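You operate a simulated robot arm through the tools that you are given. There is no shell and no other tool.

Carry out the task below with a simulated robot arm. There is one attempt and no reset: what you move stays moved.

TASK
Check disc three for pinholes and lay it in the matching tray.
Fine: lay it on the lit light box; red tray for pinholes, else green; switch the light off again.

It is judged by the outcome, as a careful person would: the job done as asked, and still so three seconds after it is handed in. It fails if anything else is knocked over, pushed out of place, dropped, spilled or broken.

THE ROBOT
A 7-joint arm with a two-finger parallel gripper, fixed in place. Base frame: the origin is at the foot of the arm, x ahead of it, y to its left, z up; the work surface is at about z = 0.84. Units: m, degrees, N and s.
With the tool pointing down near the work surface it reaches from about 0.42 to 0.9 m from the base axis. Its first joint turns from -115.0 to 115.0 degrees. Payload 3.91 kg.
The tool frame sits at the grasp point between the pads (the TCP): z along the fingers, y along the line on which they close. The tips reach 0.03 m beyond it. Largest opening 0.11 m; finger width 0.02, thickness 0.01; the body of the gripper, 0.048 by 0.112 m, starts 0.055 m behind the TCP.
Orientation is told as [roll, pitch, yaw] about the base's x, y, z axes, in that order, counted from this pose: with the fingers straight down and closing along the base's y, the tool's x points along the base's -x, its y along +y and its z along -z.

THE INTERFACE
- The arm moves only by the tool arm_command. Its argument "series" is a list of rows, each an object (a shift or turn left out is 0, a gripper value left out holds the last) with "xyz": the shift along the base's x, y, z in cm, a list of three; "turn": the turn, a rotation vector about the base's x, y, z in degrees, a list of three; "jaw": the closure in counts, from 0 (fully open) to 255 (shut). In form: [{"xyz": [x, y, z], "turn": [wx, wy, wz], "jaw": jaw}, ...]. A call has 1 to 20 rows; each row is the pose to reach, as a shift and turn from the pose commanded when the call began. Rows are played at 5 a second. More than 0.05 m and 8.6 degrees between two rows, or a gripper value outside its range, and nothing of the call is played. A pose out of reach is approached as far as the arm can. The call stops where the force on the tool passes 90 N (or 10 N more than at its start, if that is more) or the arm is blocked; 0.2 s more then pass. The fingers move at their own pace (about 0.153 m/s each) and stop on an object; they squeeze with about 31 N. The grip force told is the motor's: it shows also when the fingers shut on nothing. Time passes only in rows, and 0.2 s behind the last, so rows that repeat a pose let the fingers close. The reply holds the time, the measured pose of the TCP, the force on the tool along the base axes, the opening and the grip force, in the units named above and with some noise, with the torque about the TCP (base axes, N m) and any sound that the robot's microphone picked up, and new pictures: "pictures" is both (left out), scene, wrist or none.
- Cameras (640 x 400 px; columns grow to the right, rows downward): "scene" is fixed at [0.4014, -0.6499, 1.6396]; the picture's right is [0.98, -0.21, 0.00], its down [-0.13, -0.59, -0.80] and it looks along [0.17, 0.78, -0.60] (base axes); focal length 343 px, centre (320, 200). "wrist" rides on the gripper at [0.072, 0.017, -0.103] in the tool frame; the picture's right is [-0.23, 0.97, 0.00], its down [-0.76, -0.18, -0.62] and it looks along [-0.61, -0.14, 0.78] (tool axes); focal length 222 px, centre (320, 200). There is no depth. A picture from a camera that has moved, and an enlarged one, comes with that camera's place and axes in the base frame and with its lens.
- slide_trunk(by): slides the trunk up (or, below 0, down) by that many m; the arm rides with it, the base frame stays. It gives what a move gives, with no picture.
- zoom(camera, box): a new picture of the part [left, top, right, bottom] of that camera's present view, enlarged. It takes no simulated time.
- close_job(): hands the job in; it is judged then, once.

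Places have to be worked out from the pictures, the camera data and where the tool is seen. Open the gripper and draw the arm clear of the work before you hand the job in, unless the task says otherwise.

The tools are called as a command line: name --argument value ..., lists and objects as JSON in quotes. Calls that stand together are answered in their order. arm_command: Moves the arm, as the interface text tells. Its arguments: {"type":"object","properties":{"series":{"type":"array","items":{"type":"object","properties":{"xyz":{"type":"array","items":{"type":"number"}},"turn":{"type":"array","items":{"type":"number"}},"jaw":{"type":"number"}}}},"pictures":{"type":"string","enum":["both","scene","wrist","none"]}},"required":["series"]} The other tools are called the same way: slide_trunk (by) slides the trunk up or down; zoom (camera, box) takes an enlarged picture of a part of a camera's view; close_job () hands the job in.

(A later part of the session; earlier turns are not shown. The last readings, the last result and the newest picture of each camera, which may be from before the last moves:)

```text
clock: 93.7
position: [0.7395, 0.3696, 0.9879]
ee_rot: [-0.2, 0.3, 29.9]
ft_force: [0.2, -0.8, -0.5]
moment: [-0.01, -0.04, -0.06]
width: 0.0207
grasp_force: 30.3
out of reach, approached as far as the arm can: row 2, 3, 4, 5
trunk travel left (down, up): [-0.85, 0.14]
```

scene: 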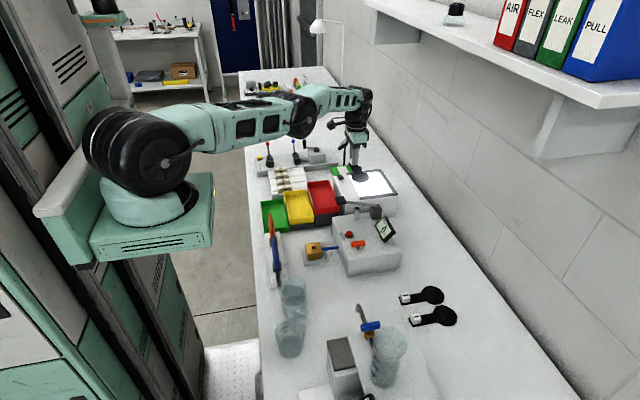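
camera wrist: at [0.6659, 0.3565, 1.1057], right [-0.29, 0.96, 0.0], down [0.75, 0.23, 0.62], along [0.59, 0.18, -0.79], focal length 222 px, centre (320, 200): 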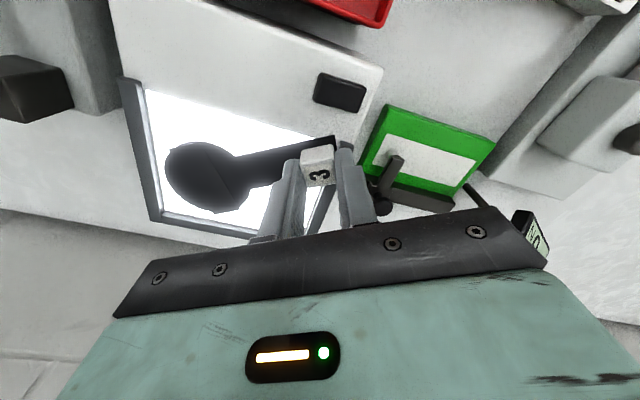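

arm_command --series '[{"xyz": [-0.8, -0.3, 0]}, {"xyz": [-1.4, -0.4, 0]}, {"xyz": [-1.4, -0.4, -0.5]}, {"xyz": [-1.4, -0.4, -0.9]}, {"xyz": [-1.4, -0.4, -1.3]}, {"xyz": [-1.4, -0.4, -1.3]}]' --pictures "none"

zoom --camera "scene" --box '[335, 150, 405, 205]'

```text
clock: 95.1
position: [0.7343, 0.3739, 0.9761]
ee_rot: [0.1, 0.0, 29.9]
ft_force: [2.8, -1.3, 30.8]
moment: [0.47, -0.2, -0.03]
width: 0.0208
grasp_force: 31.4
out of reach, approached as far as the arm can: row 1, 2, 3, 4, 5, 6
trunk travel left (down, up): [-0.85, 0.14]
```

```text
7.27 times, centred on (370, 178) of scene
camera zoom: at [0.4014, -0.6499, 1.6396], right [0.98, -0.21, 0.0], down [-0.13, -0.59, -0.8], along [0.17, 0.78, -0.6], focal length 2496 px, centre (-44, 364)
```

zoom: 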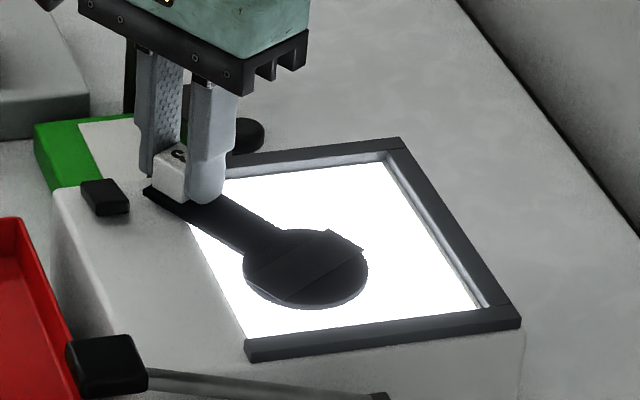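

The tail is still catching the bar (torque shows support on the +y side) and the command frame has drifted beyond reach. I'll lift and pull back to a clearly reachable pose to resynchronise.

arm_command --series '[{"xyz": [0, 0, 1]}, {"xyz": [-1, 0, 2]}, {"xyz": [-2.5, -0.5, 2]}, {"xyz": [-4, -1, 2]}, {"xyz": [-4, -1, 2]}]' --pictures "none"

```text
clock: 96.3
position: [0.7222, 0.3904, 0.9892]
ee_rot: [-0.1, 0.4, 29.9]
ft_force: [0.3, 0.4, -1.1]
moment: [-0.03, -0.03, -0.01]
width: 0.0205
grasp_force: 30.6
out of reach, approached as far as the arm can: row 2, 3, 4, 5
trunk travel left (down, up): [-0.85, 0.14]
```

arm_command --series '[{"xyz": [-1, 0, 3]}, {"xyz": [-3, -1, 6]}, {"xyz": [-6, -2, 8]}, {"xyz": [-9, -3, 9]}, {"xyz": [-12, -4, 9]}, {"xyz": [-12, -4, 9]}]'

```text
clock: 97.7
position: [0.6816, 0.4334, 1.0837]
ee_rot: [-0.2, 0.2, 30.0]
ft_force: [0.5, -0.1, 0.1]
moment: [0.0, 0.0, 0.0]
width: 0.0207
grasp_force: 30.9
out of reach, approached as far as the arm can: row 1, 2, 3, 4, 5, 6
trunk travel left (down, up): [-0.85, 0.14]
camera wrist: at [0.6107, 0.4122, 1.1895], right [-0.29, 0.96, 0.0], down [0.75, 0.23, 0.62], along [0.59, 0.18, -0.79], focal length 222 px, centre (320, 200)
```

scene: 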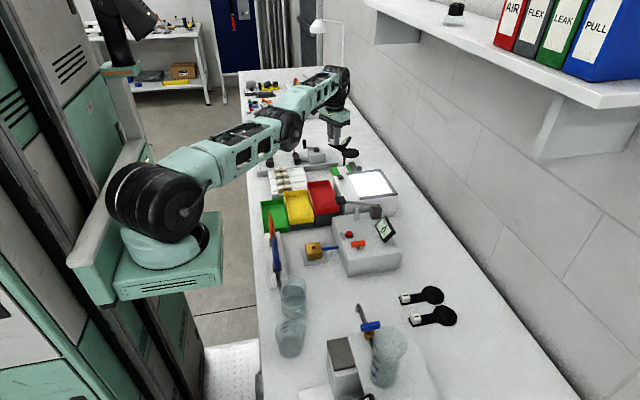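
wrist: 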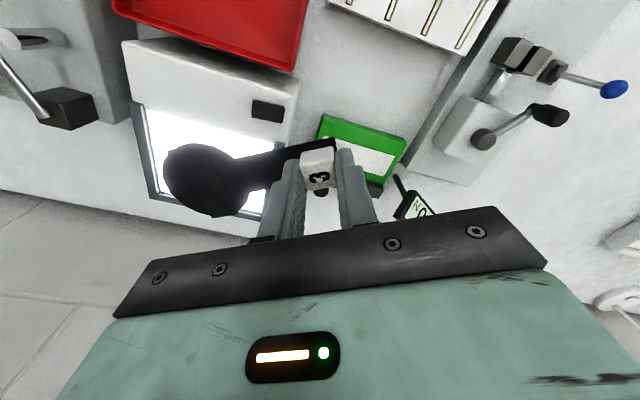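

The arm is stuck against a joint limit in this branch (measured stays outward of the command). I'll turn back toward yaw 90, the branch it came from, at this safe height to free it.

arm_command --series '[{"xyz": [2, 0.5, 1.5], "turn": [0, 0, 7.5]}, {"xyz": [4, 1, 1.5], "turn": [0, 0, 15]}, {"xyz": [6, 1.5, 1.5], "turn": [0, 0, 22.5]}, {"xyz": [8, 2, 1.5], "turn": [0, 0, 30]}, {"xyz": [9, 2.5, 1.5], "turn": [0, 0, 37.5]}, {"xyz": [10, 3, 1.5], "turn": [0, 0, 45]}, {"xyz": [10, 3.5, 1.5], "turn": [0, 0, 52.5]}, {"xyz": [10, 3.7, 1.5], "turn": [0, 0, 60]}, {"xyz": [10, 3.7, 1.5], "turn": [0, 0, 60]}]'

```text
clock: 99.7
position: [0.7187, 0.4033, 1.0825]
ee_rot: [-0.1, 0.3, 90.0]
ft_force: [0.0, -0.1, -0.5]
moment: [-0.01, 0.02, -0.01]
width: 0.0207
grasp_force: 30.4
out of reach, approached as far as the arm can: row 1, 2, 3, 4, 5, 6, 7, 8, 9
trunk travel left (down, up): [-0.85, 0.14]
camera wrist: at [0.7023, 0.3316, 1.1879], right [-0.97, 0.23, 0.0], down [0.18, 0.76, 0.62], along [0.14, 0.6, -0.78], focal length 222 px, centre (320, 200)
```

scene: 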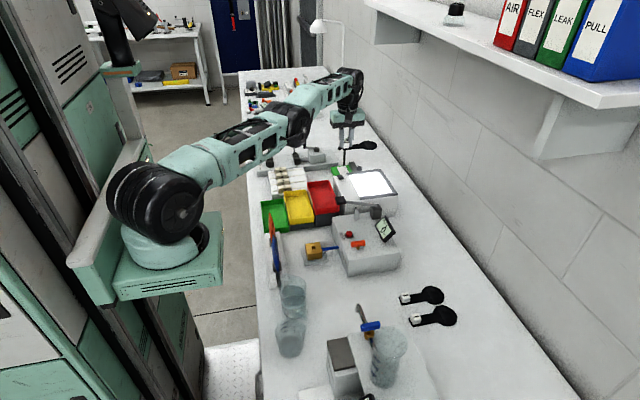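
wrist: 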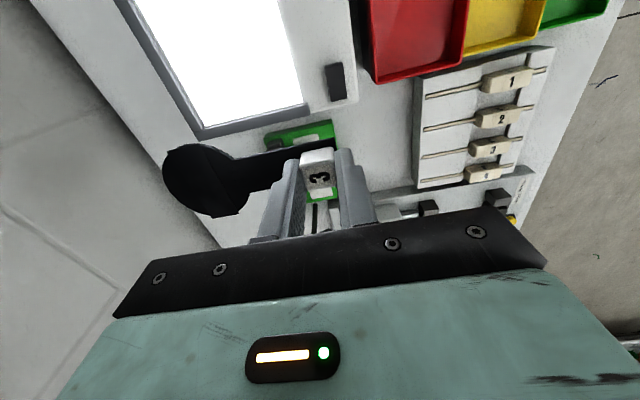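

Still extended. A trunk slide resynchronised the command earlier, so I'll raise the trunk a little and then make small inward moves.

slide_trunk --by 0.04

arm_command --series '[{"xyz": [-1, -0.5, 0.5]}, {"xyz": [-2, -1, 1]}, {"xyz": [-3, -1.5, 1]}, {"xyz": [-3, -1.5, 1]}]' --pictures "none"

```text
clock: 100.5
position: [0.7185, 0.4027, 1.1234]
ee_rot: [0.0, 0.3, 89.9]
ft_force: [0.9, -0.6, -1.1]
moment: [-0.01, 0.01, -0.01]
width: 0.0205
grasp_force: 31.0
trunk travel left (down, up): [-0.89, 0.1]
```

```text
clock: 101.5
position: [0.7074, 0.4085, 1.1333]
ee_rot: [0.1, 0.4, 90.0]
ft_force: [0.1, -0.2, -0.5]
moment: [0.03, 0.01, -0.01]
width: 0.0205
grasp_force: 31.6
out of reach, approached as far as the arm can: row 1, 2, 3, 4
trunk travel left (down, up): [-0.89, 0.1]
```

Let me inspect the arm's configuration visually to see what limits it.

zoom --camera "scene" --box '[80, 40, 420, 270]'

zoom --camera "scene" --box '[270, 50, 390, 160]'

```text
1.74 times, centred on (250, 155) of scene
camera zoom: at [0.4014, -0.6499, 1.6396], right [0.98, -0.21, 0.0], down [-0.13, -0.59, -0.8], along [0.17, 0.78, -0.6], focal length 597 px, centre (442, 278)
```

zoom: 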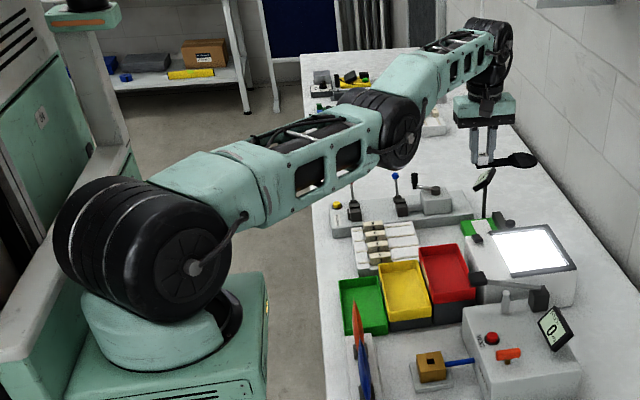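

```text
3.64 times, centred on (330, 105) of scene
camera zoom: at [0.4014, -0.6499, 1.6396], right [0.98, -0.21, 0.0], down [-0.13, -0.59, -0.8], along [0.17, 0.78, -0.6], focal length 1248 px, centre (284, 546)
```

zoom: 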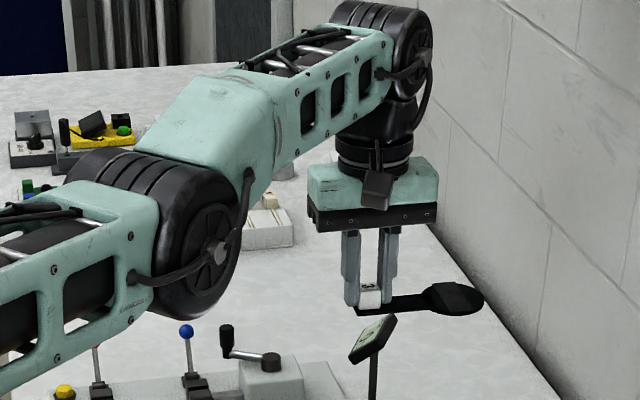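

The elbow has sagged below the shoulder–wrist line (elbow-down), so the wrist limit blocks inward motion. I need to pass back through the straight arm: stretch outward briefly, then come inward, and see whether the elbow bends up.

arm_command --series '[{"xyz": [3, 2, 0]}, {"xyz": [6, 4, 0]}, {"xyz": [9, 6, 0]}, {"xyz": [11, 7.5, 0]}, {"xyz": [11, 7.5, 0]}, {"xyz": [11, 7.5, 0]}]'

zoom --camera "scene" --box '[80, 40, 420, 270]'

```text
clock: 102.9
position: [0.7257, 0.3975, 1.13]
ee_rot: [-0.2, 0.2, 89.9]
ft_force: [0.2, 0.2, 0.1]
moment: [0.02, 0.02, -0.01]
width: 0.0205
grasp_force: 31.1
out of reach, approached as far as the arm can: row 1, 2, 3, 4, 5, 6
trunk travel left (down, up): [-0.89, 0.1]
camera wrist: at [0.7091, 0.3253, 1.2349], right [-0.97, 0.23, 0.0], down [0.18, 0.76, 0.62], along [0.14, 0.6, -0.78], focal length 222 px, centre (320, 200)
```

scene: 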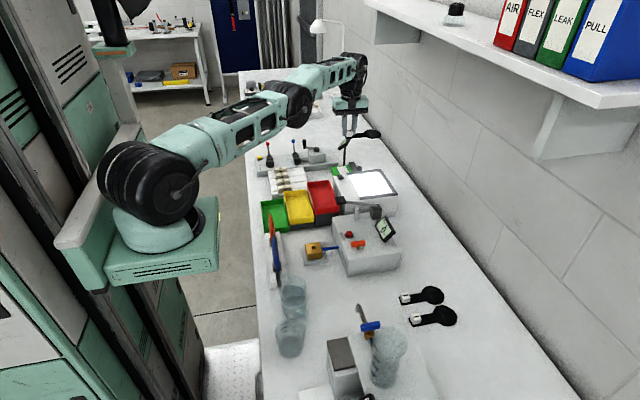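
wrist: 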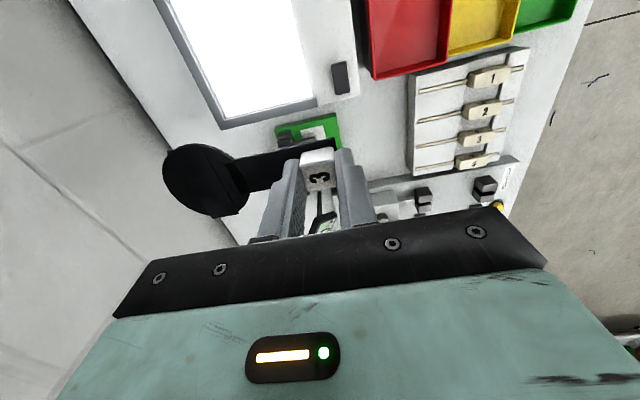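

```text
1.74 times, centred on (250, 155) of scene
camera zoom: at [0.4014, -0.6499, 1.6396], right [0.98, -0.21, 0.0], down [-0.13, -0.59, -0.8], along [0.17, 0.78, -0.6], focal length 597 px, centre (442, 278)
```

zoom: 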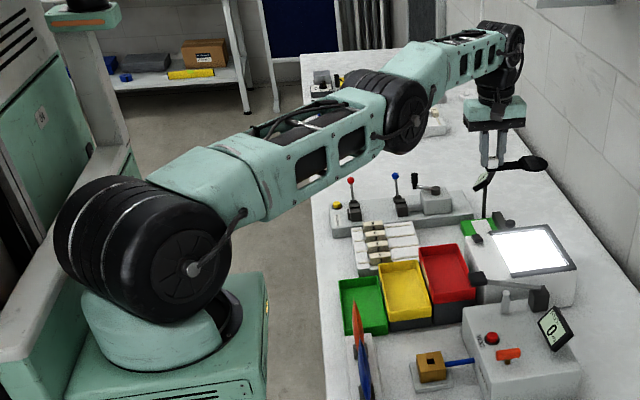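

The forearm now flattens past the elbow (elbow bent up again). Resync by sliding the trunk back down 4 cm, then move inward.

slide_trunk --by -0.04

arm_command --series '[{"xyz": [-1.5, -1, 0.5]}, {"xyz": [-3, -2, 1]}, {"xyz": [-5, -3, 2]}, {"xyz": [-7, -4, 3]}, {"xyz": [-7, -4, 3]}]'

```text
clock: 103.7
position: [0.7255, 0.3967, 1.0898]
ee_rot: [-0.1, 0.4, 89.9]
ft_force: [-0.3, 0.2, -1.0]
moment: [0.02, -0.02, -0.01]
width: 0.0205
grasp_force: 30.9
trunk travel left (down, up): [-0.85, 0.14]
```

```text
clock: 104.9
position: [0.7056, 0.4094, 1.1265]
ee_rot: [0.1, 0.3, 89.9]
ft_force: [0.6, 0.1, -0.5]
moment: [-0.01, 0.0, 0.01]
width: 0.0204
grasp_force: 31.3
out of reach, approached as far as the arm can: row 1, 2, 3, 4, 5
trunk travel left (down, up): [-0.85, 0.14]
camera wrist: at [0.6891, 0.3377, 1.231], right [-0.97, 0.23, 0.0], down [0.18, 0.76, 0.62], along [0.14, 0.6, -0.79], focal length 222 px, centre (320, 200)
```

scene: 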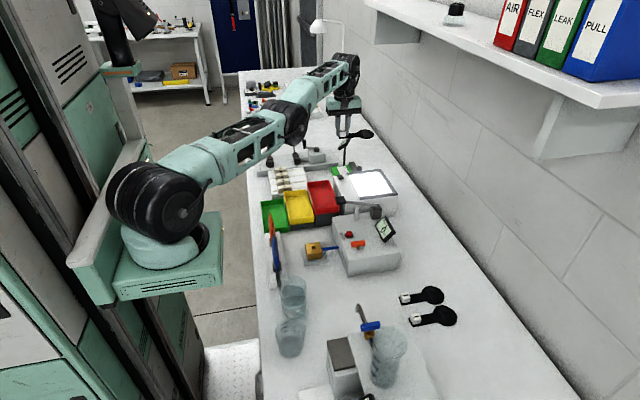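
wrist: 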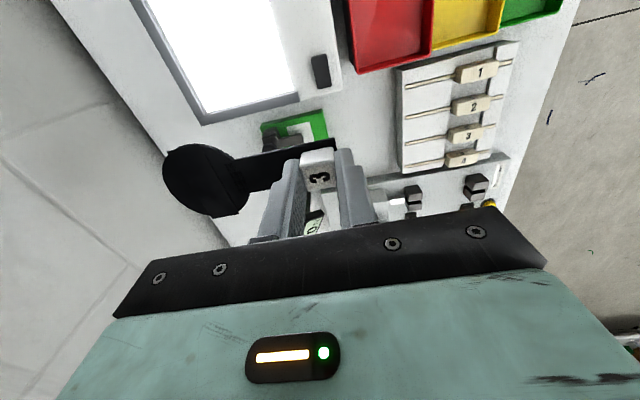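

The elbow flopped down again. I'll raise the trunk for clearance and tilt the fingers inward toward the base: that loads the wrist limit so the solver must swing the elbow back up.

slide_trunk --by 0.1

arm_command --series '[{"xyz": [0, 0, 0], "turn": [-3.5, 6.1, 0]}, {"xyz": [0, 0, 0], "turn": [-7, 12.1, 0]}, {"xyz": [0, 0, 0], "turn": [-10.5, 18.2, 0]}, {"xyz": [0, 0, 0], "turn": [-14, 24.2, 0]}, {"xyz": [0, 0, 0], "turn": [-17.5, 30.3, 0]}, {"xyz": [0, 0, 0], "turn": [-17.5, 30.3, 0]}]'

```text
clock: 106.3
position: [0.706, 0.4097, 1.2257]
ee_rot: [-0.1, 0.2, 89.8]
ft_force: [-0.4, -0.2, -0.7]
moment: [0.02, 0.0, 0.02]
width: 0.0207
grasp_force: 30.7
trunk travel left (down, up): [-0.95, 0.04]
```

```text
clock: 107.7
position: [0.6417, 0.3389, 1.2286]
ee_rot: [26.6, 14.8, 93.6]
ft_force: [0.3, 0.2, 0.0]
moment: [0.01, 0.01, 0.0]
width: 0.0207
grasp_force: 31.0
out of reach, approached as far as the arm can: row 1, 2, 3, 4, 5, 6
trunk travel left (down, up): [-0.95, 0.04]
camera wrist: at [0.6746, 0.2968, 1.3457], right [-0.89, 0.28, 0.36], down [0.38, 0.88, 0.27], along [-0.25, 0.38, -0.89], focal length 222 px, centre (320, 200)
```

scene: 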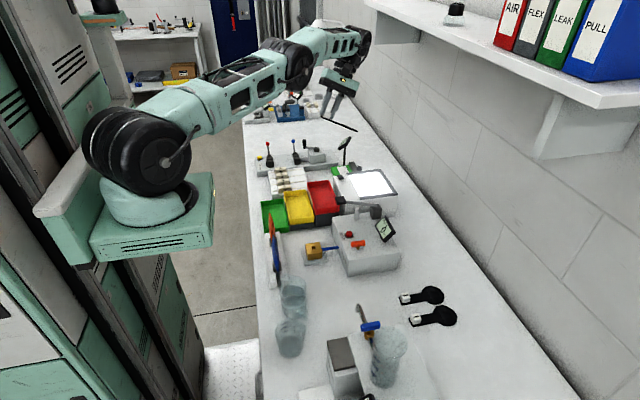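
wrist: 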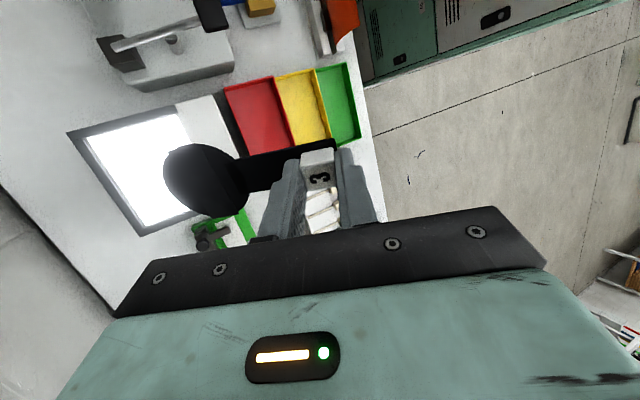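

The elbow is up now. Resync with a tiny trunk slide and move inward keeping the tilt, to confirm it bends properly.

slide_trunk --by 0.02

arm_command --series '[{"xyz": [-2, -1, 0]}, {"xyz": [-4, -2, 0]}, {"xyz": [-6, -3, 0]}, {"xyz": [-8, -4, 0]}, {"xyz": [-10, -5, 0]}, {"xyz": [-10, -5, 0]}]'

```text
clock: 108.3
position: [0.6408, 0.3394, 1.2488]
ee_rot: [26.5, 14.7, 93.5]
ft_force: [0.0, -0.2, -0.3]
moment: [0.0, 0.01, 0.01]
width: 0.0204
grasp_force: 31.8
trunk travel left (down, up): [-0.97, 0.02]
```

```text
clock: 109.7
position: [0.5392, 0.2884, 1.249]
ee_rot: [26.5, 14.9, 93.5]
ft_force: [-0.5, 0.4, -0.9]
moment: [0.02, -0.01, 0.01]
width: 0.0207
grasp_force: 30.9
trunk travel left (down, up): [-0.97, 0.02]
camera wrist: at [0.5726, 0.2467, 1.3657], right [-0.89, 0.28, 0.36], down [0.38, 0.88, 0.27], along [-0.25, 0.38, -0.89], focal length 222 px, centre (320, 200)
```

scene: 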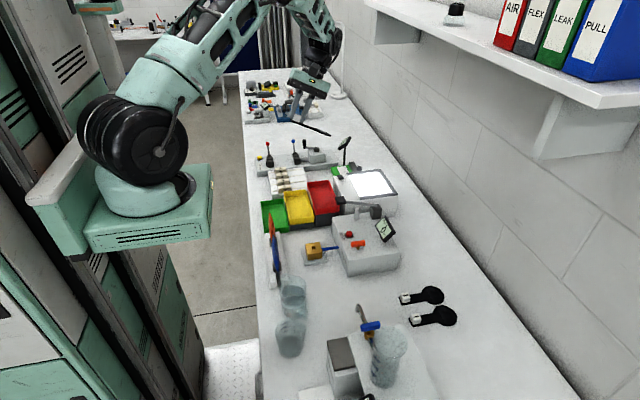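
wrist: 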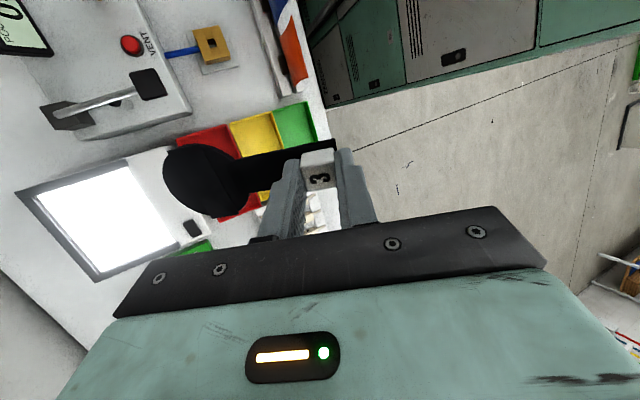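

Recovered: elbow up and moving freely. The wrist camera sees the held disc in a fixed relation, so I'll check if the strip moved relative to the disc with this tilt (i.e. whether it's a loose flap).

zoom --camera "wrist" --box '[150, 130, 278, 220]'

```text
4.44 times, centred on (214, 175) of wrist
camera zoom: at [0.5726, 0.2467, 1.3657], right [-0.89, 0.28, 0.36], down [0.38, 0.88, 0.27], along [-0.25, 0.38, -0.89], focal length 987 px, centre (791, 311)
```

zoom: 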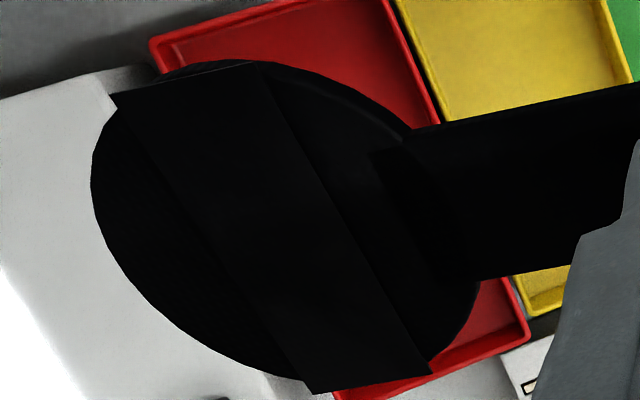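

The strip is rigid. To understand the gap beneath it, I'll untilt and then present the disc edge-on to the scene camera, looking along the strip's long axis.

arm_command --series '[{"xyz": [1, 0, 0], "turn": [3.9, -6.5, 0]}, {"xyz": [2, 0, 0], "turn": [7.7, -13, 0]}, {"xyz": [3, 0, 0], "turn": [11.6, -19.4, 0]}, {"xyz": [4, 0, 0], "turn": [15.4, -25.9, 0]}, {"xyz": [4, 0, 0], "turn": [15.4, -25.9, 0]}]' --pictures "none"

arm_command --series '[{"turn": [0, 0, -6]}, {"turn": [0, 0, -12]}, {"turn": [0, 0, -17]}, {"turn": [0, 0, -17]}]' --pictures "none"

arm_command --series '[{"turn": [-5.7, 1.7, 0]}, {"turn": [-11.4, 3.5, 0]}, {"turn": [-17.2, 5.2, 0]}, {"turn": [-22, 6.7, 0]}, {"turn": [-22, 6.7, 0]}]'

```text
clock: 110.9
position: [0.5798, 0.289, 1.2496]
ee_rot: [-0.1, -0.1, 90.2]
ft_force: [-0.2, -0.4, 0.0]
moment: [0.02, 0.03, 0.02]
width: 0.0205
grasp_force: 30.9
trunk travel left (down, up): [-0.97, 0.02]
```

```text
clock: 111.9
position: [0.5799, 0.2886, 1.2477]
ee_rot: [0.0, -0.1, 73.0]
ft_force: [0.7, 0.3, 0.2]
moment: [-0.01, -0.01, -0.01]
width: 0.0208
grasp_force: 30.9
trunk travel left (down, up): [-0.97, 0.02]
```

```text
clock: 113.1
position: [0.5798, 0.2897, 1.2489]
ee_rot: [-0.2, 22.9, 73.1]
ft_force: [-0.1, -0.7, -0.8]
moment: [0.02, 0.01, 0.02]
width: 0.0209
grasp_force: 30.6
trunk travel left (down, up): [-0.97, 0.02]
camera wrist: at [0.5575, 0.2693, 1.3739], right [-0.87, 0.48, -0.09], down [0.45, 0.85, 0.28], along [0.21, 0.2, -0.96], focal length 222 px, centre (320, 200)
```

scene: 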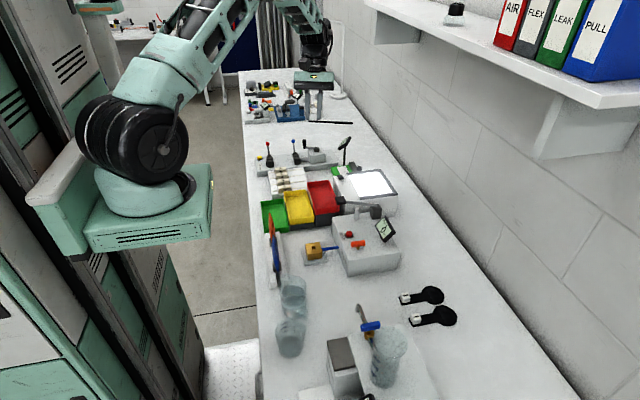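
wrist: 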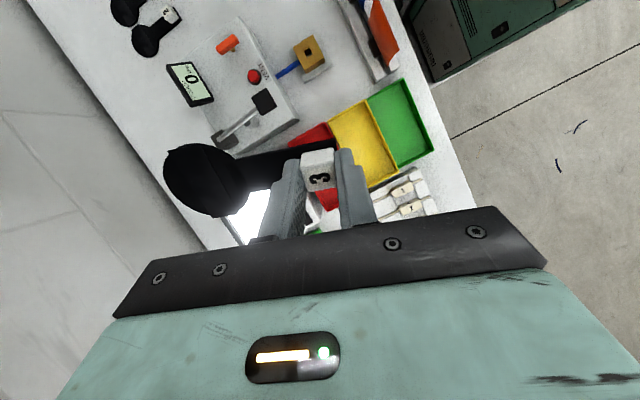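

The disc is now almost edge-on to the scene camera. Zooming on its profile.

zoom --camera "scene" --box '[320, 112, 360, 132]'

```text
16.00 times, centred on (340, 122) of scene
camera zoom: at [0.4014, -0.6499, 1.6396], right [0.98, -0.21, 0.0], down [-0.13, -0.59, -0.8], along [0.17, 0.78, -0.6], focal length 5492 px, centre (0, 1448)
```

zoom: 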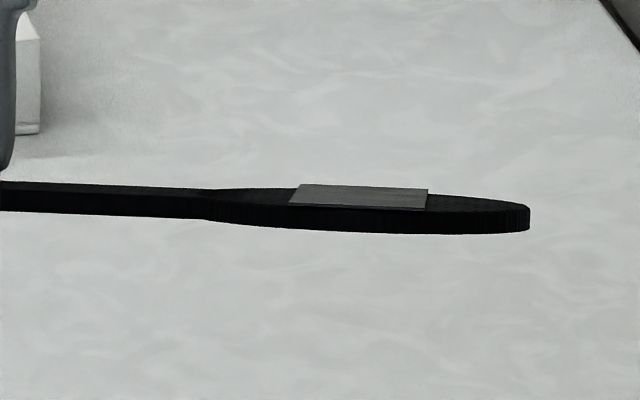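

Very informative: the strip is just a thin flat plate lying parallel on the disc. I'll tilt ~5° more for an exact edge-on look at any gap.

arm_command --series '[{"turn": [-2.4, 0.7, 0]}, {"turn": [-4.8, 1.4, 0]}, {"turn": [-4.8, 1.4, 0]}]' --pictures "none"

zoom --camera "scene" --box '[325, 112, 365, 132]'

```text
clock: 113.9
position: [0.5807, 0.2891, 1.2494]
ee_rot: [-0.1, 28.0, 73.0]
ft_force: [0.9, -0.2, -1.0]
moment: [-0.01, 0.02, 0.0]
width: 0.0207
grasp_force: 31.2
trunk travel left (down, up): [-0.97, 0.02]
```

```text
16.00 times, centred on (345, 122) of scene
camera zoom: at [0.4014, -0.6499, 1.6396], right [0.98, -0.21, 0.0], down [-0.13, -0.59, -0.8], along [0.17, 0.78, -0.6], focal length 5492 px, centre (-80, 1448)
```

zoom: 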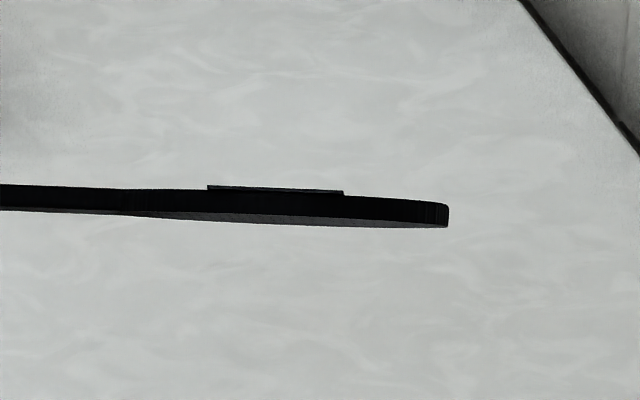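

Edge-on, the strip is simply a 1 mm plate with no gap beneath it, so nothing can be seen under it. As a further check I'll tilt farther so the scene camera sees the disc's underside.

arm_command --series '[{"turn": [-6.7, 2, 0]}, {"turn": [-13.4, 4.1, 0]}, {"turn": [-20.1, 6.1, 0]}, {"turn": [-26.8, 8.2, 0]}, {"turn": [-30, 9.2, 0]}, {"turn": [-30, 9.2, 0]}]' --pictures "scene"

zoom --camera "scene" --box '[315, 105, 365, 140]'

```text
clock: 115.3
position: [0.5617, 0.2909, 1.2555]
ee_rot: [-1.1, 56.3, 75.5]
ft_force: [0.2, 1.2, 0.0]
moment: [0.0, -0.01, 0.03]
width: 0.0202
grasp_force: 31.1
out of reach, approached as far as the arm can: row 4, 5, 6
trunk travel left (down, up): [-0.97, 0.02]
```

scene: 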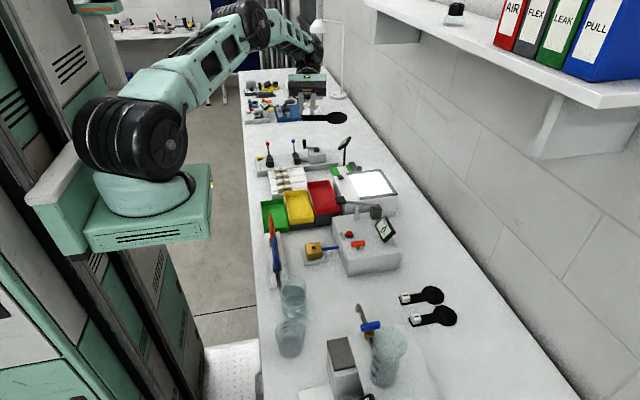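

```text
11.43 times, centred on (340, 122) of scene
camera zoom: at [0.4014, -0.6499, 1.6396], right [0.98, -0.21, 0.0], down [-0.13, -0.59, -0.8], along [0.17, 0.78, -0.6], focal length 3923 px, centre (91, 1086)
```

zoom: 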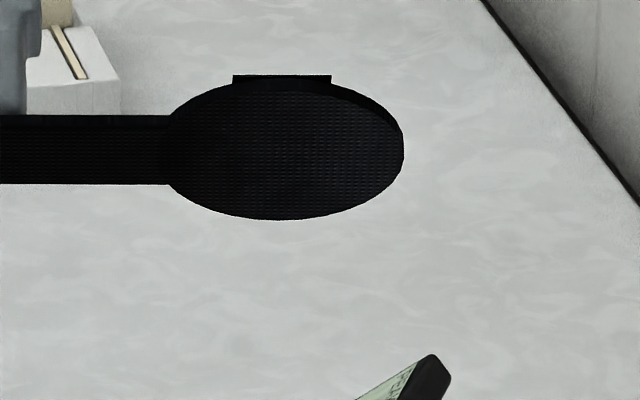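

zoom --camera "scene" --box '[322, 108, 354, 128]'

zoom --camera "scene" --box '[330, 117, 350, 129]'

```text
16.00 times, centred on (338, 118) of scene
camera zoom: at [0.4014, -0.6499, 1.6396], right [0.98, -0.21, 0.0], down [-0.13, -0.59, -0.8], along [0.17, 0.78, -0.6], focal length 5492 px, centre (32, 1512)
```

zoom: 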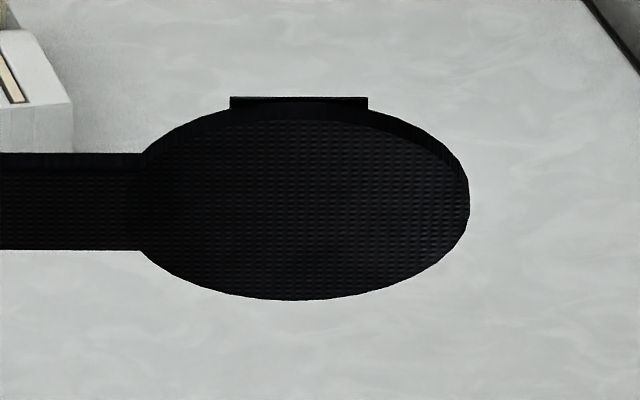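

```text
16.00 times, centred on (340, 123) of scene
camera zoom: at [0.4014, -0.6499, 1.6396], right [0.98, -0.21, 0.0], down [-0.13, -0.59, -0.8], along [0.17, 0.78, -0.6], focal length 5492 px, centre (0, 1432)
```

zoom: 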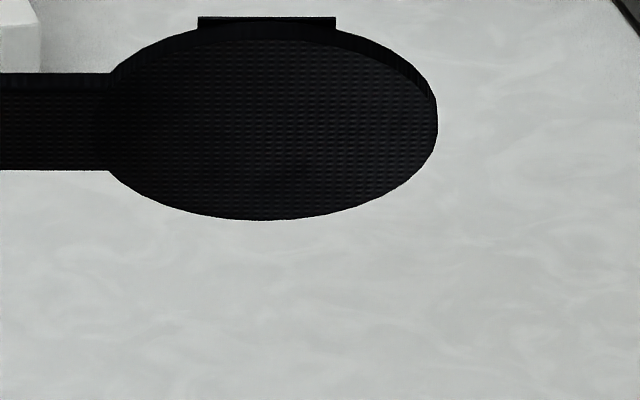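

The underside is plain too: no pinholes anywhere visible, and none showed while it lay flat, released, on the lit panel. I judge disc 3 good → green tray. First restore the trunk height and bring the tool upright.

slide_trunk --by -0.12

arm_command --series '[{"turn": [7.8, -2, 0]}, {"turn": [15.6, -4, 0]}, {"turn": [23.4, -6.1, 0]}, {"turn": [31.1, -8.1, 0]}, {"turn": [38.9, -10.1, 0]}, {"turn": [46.7, -12.1, 0]}, {"turn": [54.5, -14.1, 0]}, {"turn": [54.5, -14.1, 0]}]'

```text
clock: 116.8
position: [0.563, 0.2895, 1.1356]
ee_rot: [-1.1, 56.2, 75.4]
ft_force: [-0.3, 0.0, -0.8]
moment: [-0.01, 0.03, -0.01]
width: 0.0207
grasp_force: 31.0
trunk travel left (down, up): [-0.85, 0.14]
```

```text
clock: 118.6
position: [0.5638, 0.2905, 1.1349]
ee_rot: [-1.1, -0.2, 75.5]
ft_force: [0.4, 1.4, -0.5]
moment: [0.01, 0.0, -0.02]
width: 0.0203
grasp_force: 31.0
trunk travel left (down, up): [-0.85, 0.14]
camera wrist: at [0.5267, 0.2256, 1.2396], right [-0.89, 0.46, -0.02], down [0.35, 0.69, 0.63], along [0.3, 0.55, -0.78], focal length 222 px, centre (320, 200)
```

scene: 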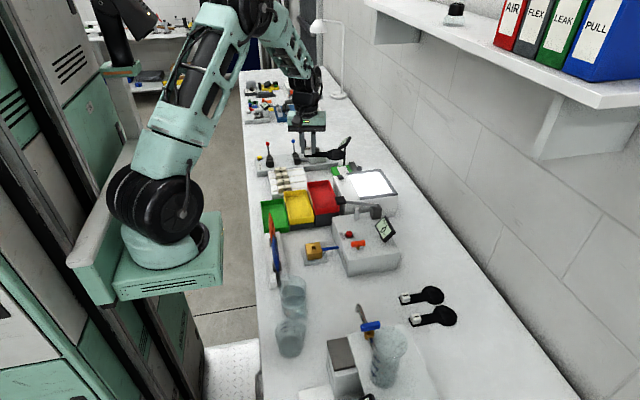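
wrist: 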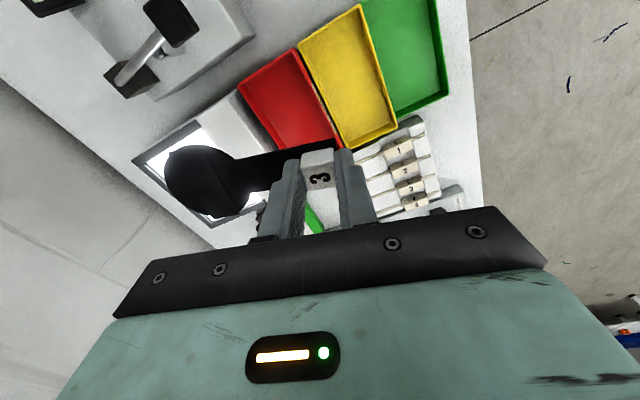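

Arm is in a healthy posture. Now rotate to yaw 0 (handle toward +y) and hover over the green tray (about x 0.44, y 0.24–0.39), staying high because an orange blade stands near its -y end.

arm_command --series '[{"xyz": [-1, 0.8, 0], "turn": [0, 0, -7.5]}, {"xyz": [-2, 1.6, 0], "turn": [0, 0, -15]}, {"xyz": [-3.2, 2.4, 0], "turn": [0, 0, -22.5]}, {"xyz": [-4.4, 3.2, 0], "turn": [0, 0, -30]}, {"xyz": [-5.6, 4, 0], "turn": [0, 0, -37.5]}, {"xyz": [-6.8, 4.8, 0], "turn": [0, 0, -45]}, {"xyz": [-8, 5.6, 0], "turn": [0, 0, -52.5]}, {"xyz": [-9.2, 6.4, 0], "turn": [0, 0, -60]}, {"xyz": [-10.4, 7.2, 0], "turn": [0, 0, -67.5]}, {"xyz": [-12, 8.3, 0], "turn": [0, 0, -75.3]}, {"xyz": [-12, 8.3, -3], "turn": [0, 0, -75.3]}, {"xyz": [-12, 8.3, -3], "turn": [0, 0, -75.3]}]'

zoom --camera "scene" --box '[240, 140, 350, 240]'

```text
clock: 121.2
position: [0.4409, 0.3715, 1.1039]
ee_rot: [-1.0, 0.0, 0.1]
ft_force: [0.0, -0.3, -0.2]
moment: [0.04, 0.0, 0.0]
width: 0.0206
grasp_force: 30.9
trunk travel left (down, up): [-0.85, 0.14]
camera wrist: at [0.3689, 0.3916, 1.2091], right [0.22, 0.97, -0.02], down [0.76, -0.16, 0.63], along [0.61, -0.15, -0.78], focal length 222 px, centre (320, 200)
```

scene: 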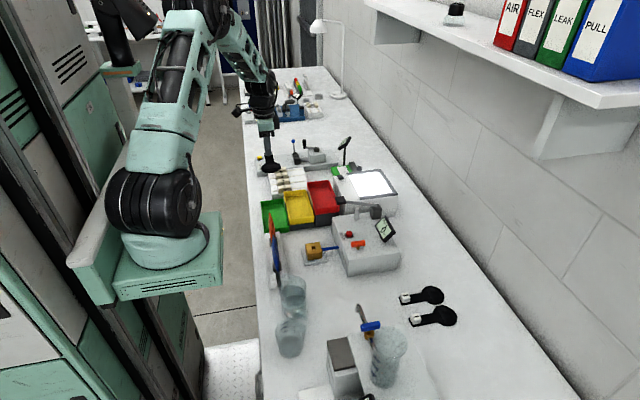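
wrist: 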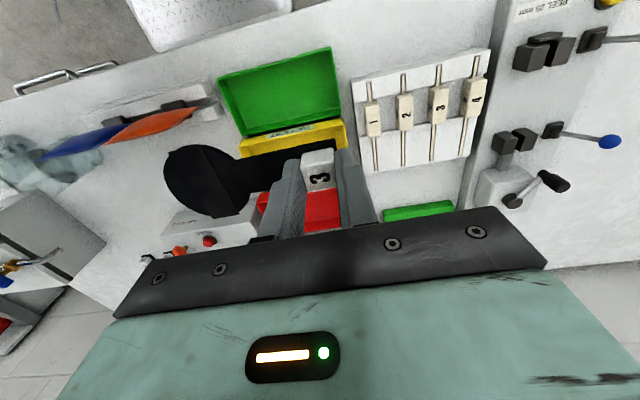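

```text
4.00 times, centred on (295, 190) of scene
camera zoom: at [0.4014, -0.6499, 1.6396], right [0.98, -0.21, 0.0], down [-0.13, -0.59, -0.8], along [0.17, 0.78, -0.6], focal length 1373 px, centre (420, 240)
```

zoom: 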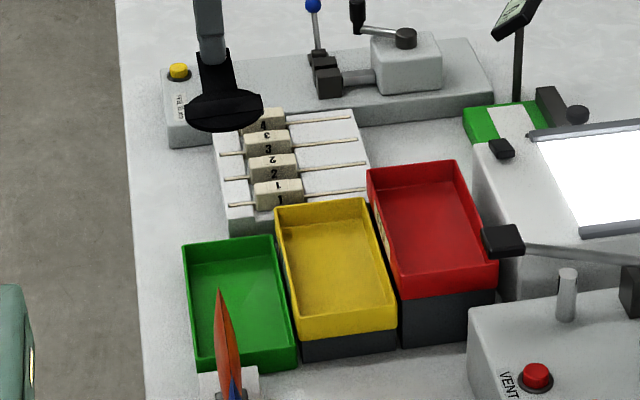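

zoom --camera "wrist" --box '[200, 30, 360, 160]'

zoom --camera "scene" --box '[255, 190, 335, 250]'

```text
3.08 times, centred on (280, 95) of wrist
camera zoom: at [0.3689, 0.3916, 1.2091], right [0.22, 0.97, -0.02], down [0.76, -0.16, 0.63], along [0.61, -0.15, -0.78], focal length 684 px, centre (443, 523)
```

zoom: 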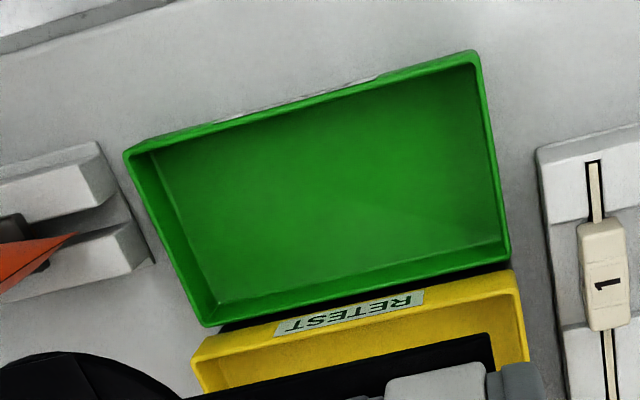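

```text
6.67 times, centred on (295, 220) of scene
camera zoom: at [0.4014, -0.6499, 1.6396], right [0.98, -0.21, 0.0], down [-0.13, -0.59, -0.8], along [0.17, 0.78, -0.6], focal length 2288 px, centre (487, 67)
```

zoom: 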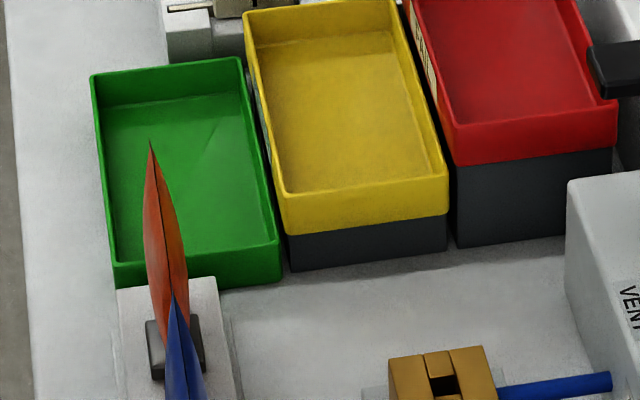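

Green tray's inner area works out as x 0.400–0.475, y 0.241–0.390, so the ~129 mm paddle fits lengthwise. I'll set TCP to (0.4375, 0.362), remove the 1° roll and descend to just above the rim.

arm_command --series '[{"xyz": [-0.3, -0.9, -2], "turn": [1, 0, 0]}, {"xyz": [-0.3, -0.9, -6], "turn": [1, 0, 0]}, {"xyz": [-0.3, -0.9, -10], "turn": [1, 0, 0]}, {"xyz": [-0.3, -0.9, -13], "turn": [1, 0, 0]}, {"xyz": [-0.3, -0.9, -15.5], "turn": [1, 0, 0]}, {"xyz": [-0.3, -0.9, -17.3], "turn": [1, 0, 0]}, {"xyz": [-0.3, -0.9, -17.3], "turn": [1, 0, 0]}]'

zoom --camera "scene" --box '[250, 180, 330, 245]'

zoom --camera "wrist" --box '[120, 60, 400, 235]'

```text
clock: 122.8
position: [0.4391, 0.3636, 0.9323]
ee_rot: [0.0, 0.1, 0.2]
ft_force: [0.9, -0.1, 0.0]
moment: [0.03, -0.02, 0.01]
width: 0.0206
grasp_force: 31.2
trunk travel left (down, up): [-0.85, 0.14]
camera wrist: at [0.3674, 0.3801, 1.0365], right [0.22, 0.97, 0.0], down [0.76, -0.18, 0.62], along [0.61, -0.14, -0.78], focal length 222 px, centre (320, 200)
```

scene: 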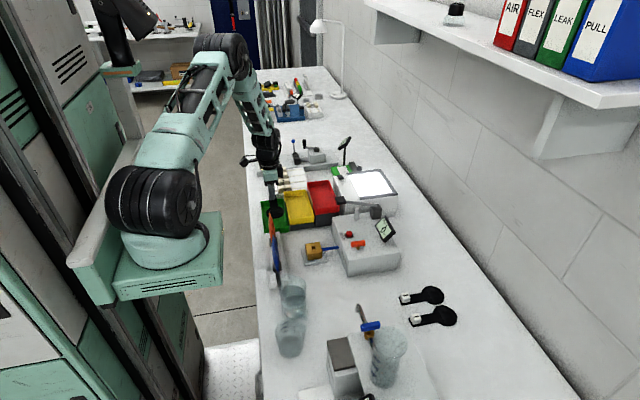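
wrist: 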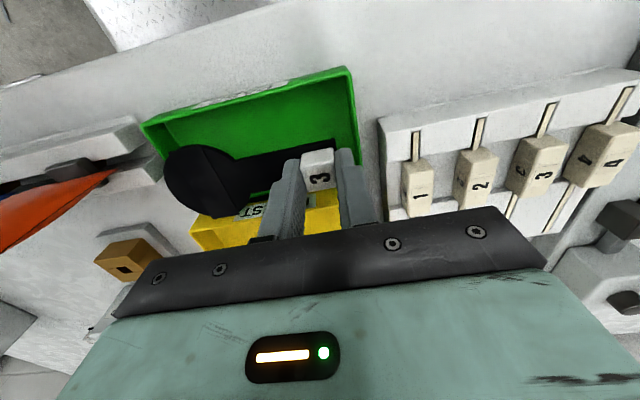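

```text
6.15 times, centred on (290, 212) of scene
camera zoom: at [0.4014, -0.6499, 1.6396], right [0.98, -0.21, 0.0], down [-0.13, -0.59, -0.8], along [0.17, 0.78, -0.6], focal length 2112 px, centre (505, 123)
```

zoom: 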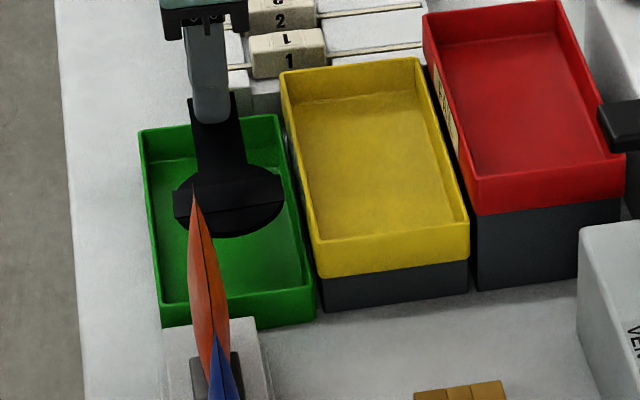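

```text
2.29 times, centred on (260, 148) of wrist
camera zoom: at [0.3674, 0.3801, 1.0365], right [0.22, 0.97, 0.0], down [0.76, -0.18, 0.62], along [0.61, -0.14, -0.78], focal length 508 px, centre (457, 320)
```

zoom: 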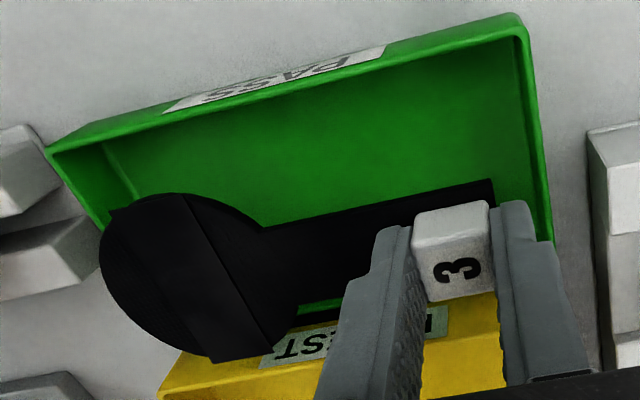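

Aligned over the green "PASS" tray. Fine-tune by 1.5 mm and lower gently into it, watching the force.

arm_command --series '[{"xyz": [-0.15, 0.15, -1]}, {"xyz": [-0.15, 0.15, -2]}, {"xyz": [-0.15, 0.15, -3]}, {"xyz": [-0.15, 0.15, -3.6]}, {"xyz": [-0.15, 0.15, -4.0]}, {"xyz": [-0.15, 0.15, -4.2]}, {"xyz": [-0.15, 0.15, -4.2]}]'

zoom --camera "scene" --box '[250, 180, 330, 245]'

zoom --camera "wrist" --box '[120, 60, 400, 235]'

```text
clock: 124.4
position: [0.4378, 0.3661, 0.8899]
ee_rot: [0.0, 0.0, 0.1]
ft_force: [-0.6, -0.1, -0.2]
moment: [-0.01, -0.01, -0.01]
width: 0.0206
grasp_force: 30.8
trunk travel left (down, up): [-0.85, 0.14]
camera wrist: at [0.3662, 0.3823, 0.9944], right [0.22, 0.97, 0.0], down [0.76, -0.18, 0.62], along [0.61, -0.14, -0.78], focal length 222 px, centre (320, 200)
```

scene: 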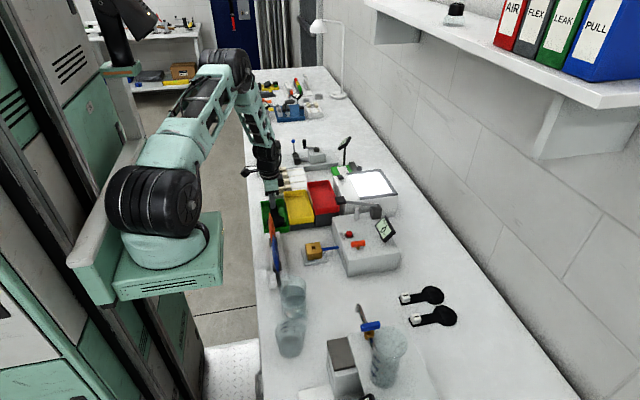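
wrist: 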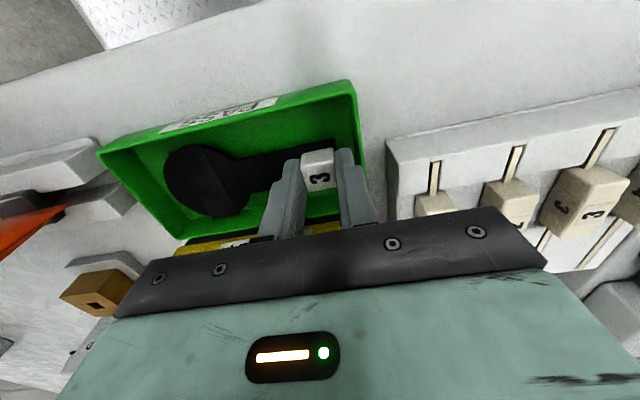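

```text
6.15 times, centred on (290, 212) of scene
camera zoom: at [0.4014, -0.6499, 1.6396], right [0.98, -0.21, 0.0], down [-0.13, -0.59, -0.8], along [0.17, 0.78, -0.6], focal length 2112 px, centre (505, 123)
```

zoom: 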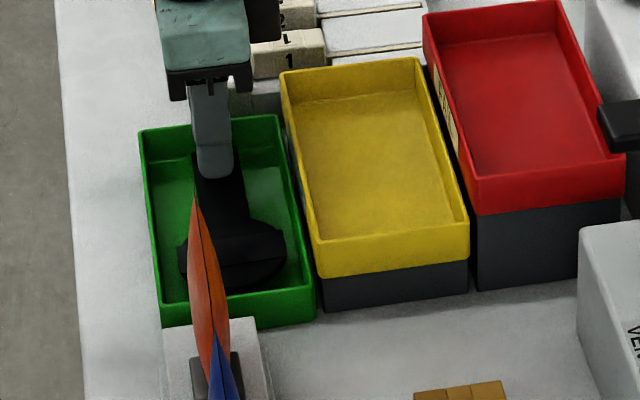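

```text
2.29 times, centred on (260, 148) of wrist
camera zoom: at [0.3662, 0.3823, 0.9944], right [0.22, 0.97, 0.0], down [0.76, -0.18, 0.62], along [0.61, -0.14, -0.78], focal length 508 px, centre (457, 320)
```

zoom: 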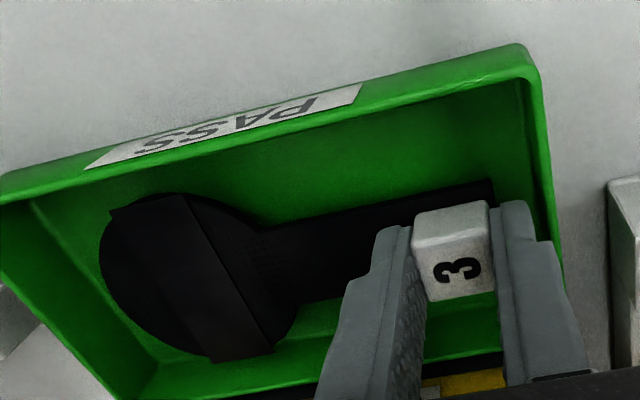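

The disc is inside the green tray with clearance on all sides and not touching yet. Lower on in small steps until contact.

arm_command --series '[{"xyz": [0, 0, -0.15]}, {"xyz": [0, 0, -0.3]}, {"xyz": [0, 0, -0.45]}, {"xyz": [0, 0, -0.45]}]' --pictures "none"

```text
clock: 125.4
position: [0.4379, 0.3659, 0.8847]
ee_rot: [0.0, 0.0, 0.1]
ft_force: [-0.6, 0.1, -0.2]
moment: [-0.01, -0.02, -0.01]
width: 0.0203
grasp_force: 30.8
trunk travel left (down, up): [-0.85, 0.14]
```

arm_command --series '[{"xyz": [0, 0, -0.1]}, {"xyz": [0, 0, -0.2]}, {"xyz": [0, 0, -0.3]}, {"xyz": [0, 0, -0.3]}]' --pictures "none"

```text
clock: 126.4
position: [0.439, 0.3663, 0.8834]
ee_rot: [0.1, 0.1, 0.2]
ft_force: [-1.8, -0.4, -0.4]
moment: [0.0, 0.04, 0.0]
width: 0.0205
grasp_force: 31.0
trunk travel left (down, up): [-0.85, 0.14]
```

arm_command --series '[{"xyz": [0, 0, -0.1]}, {"xyz": [0, 0, -0.2]}, {"xyz": [0, 0, -0.2]}]' --pictures "none"

```text
clock: 127.2
position: [0.4381, 0.366, 0.8798]
ee_rot: [-0.1, 0.0, 0.2]
ft_force: [0.3, 1.3, 2.5]
moment: [-0.14, 0.07, -0.05]
width: 0.0207
grasp_force: 30.7
trunk travel left (down, up): [-0.85, 0.14]
```

Contact is starting (2.5 N at the disc end). One more millimetre, then open slightly (limited so the fingers don't press the tray wall).

arm_command --series '[{"xyz": [0, 0, -0.1]}, {"xyz": [0, 0, -0.1]}, {"xyz": [0, 0, -0.1], "jaw": 198}, {"xyz": [0, 0, -0.1], "jaw": 192}, {"xyz": [0, 0, -0.1], "jaw": 192}]'

zoom --camera "wrist" --box '[120, 60, 400, 235]'

```text
clock: 128.4
position: [0.4397, 0.3652, 0.8792]
ee_rot: [0.0, 0.1, 0.2]
ft_force: [-0.3, 0.1, -0.1]
moment: [-0.02, -0.01, -0.06]
width: 0.0269
grasp_force: 0.2
trunk travel left (down, up): [-0.85, 0.14]
camera wrist: at [0.3666, 0.3822, 0.9841], right [0.22, 0.97, 0.0], down [0.76, -0.18, 0.62], along [0.61, -0.14, -0.78], focal length 222 px, centre (320, 200)
```

scene: 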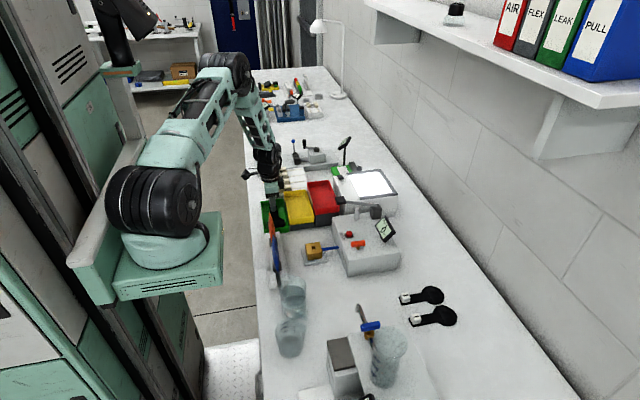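
wrist: 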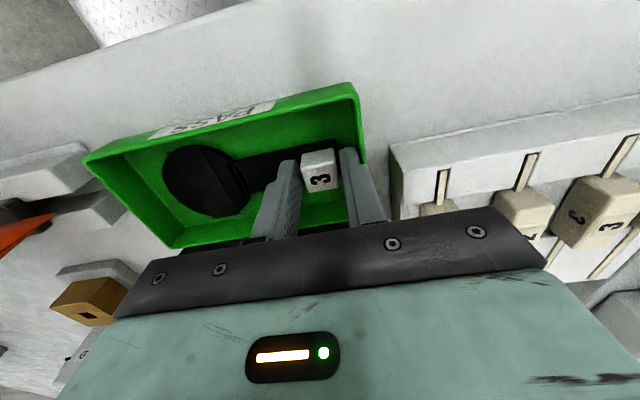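

```text
2.29 times, centred on (260, 148) of wrist
camera zoom: at [0.3666, 0.3822, 0.9841], right [0.22, 0.97, 0.0], down [0.76, -0.18, 0.62], along [0.61, -0.14, -0.78], focal length 508 px, centre (457, 320)
```

zoom: 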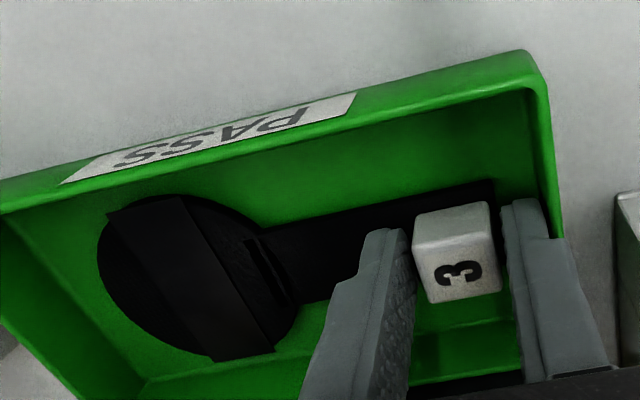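

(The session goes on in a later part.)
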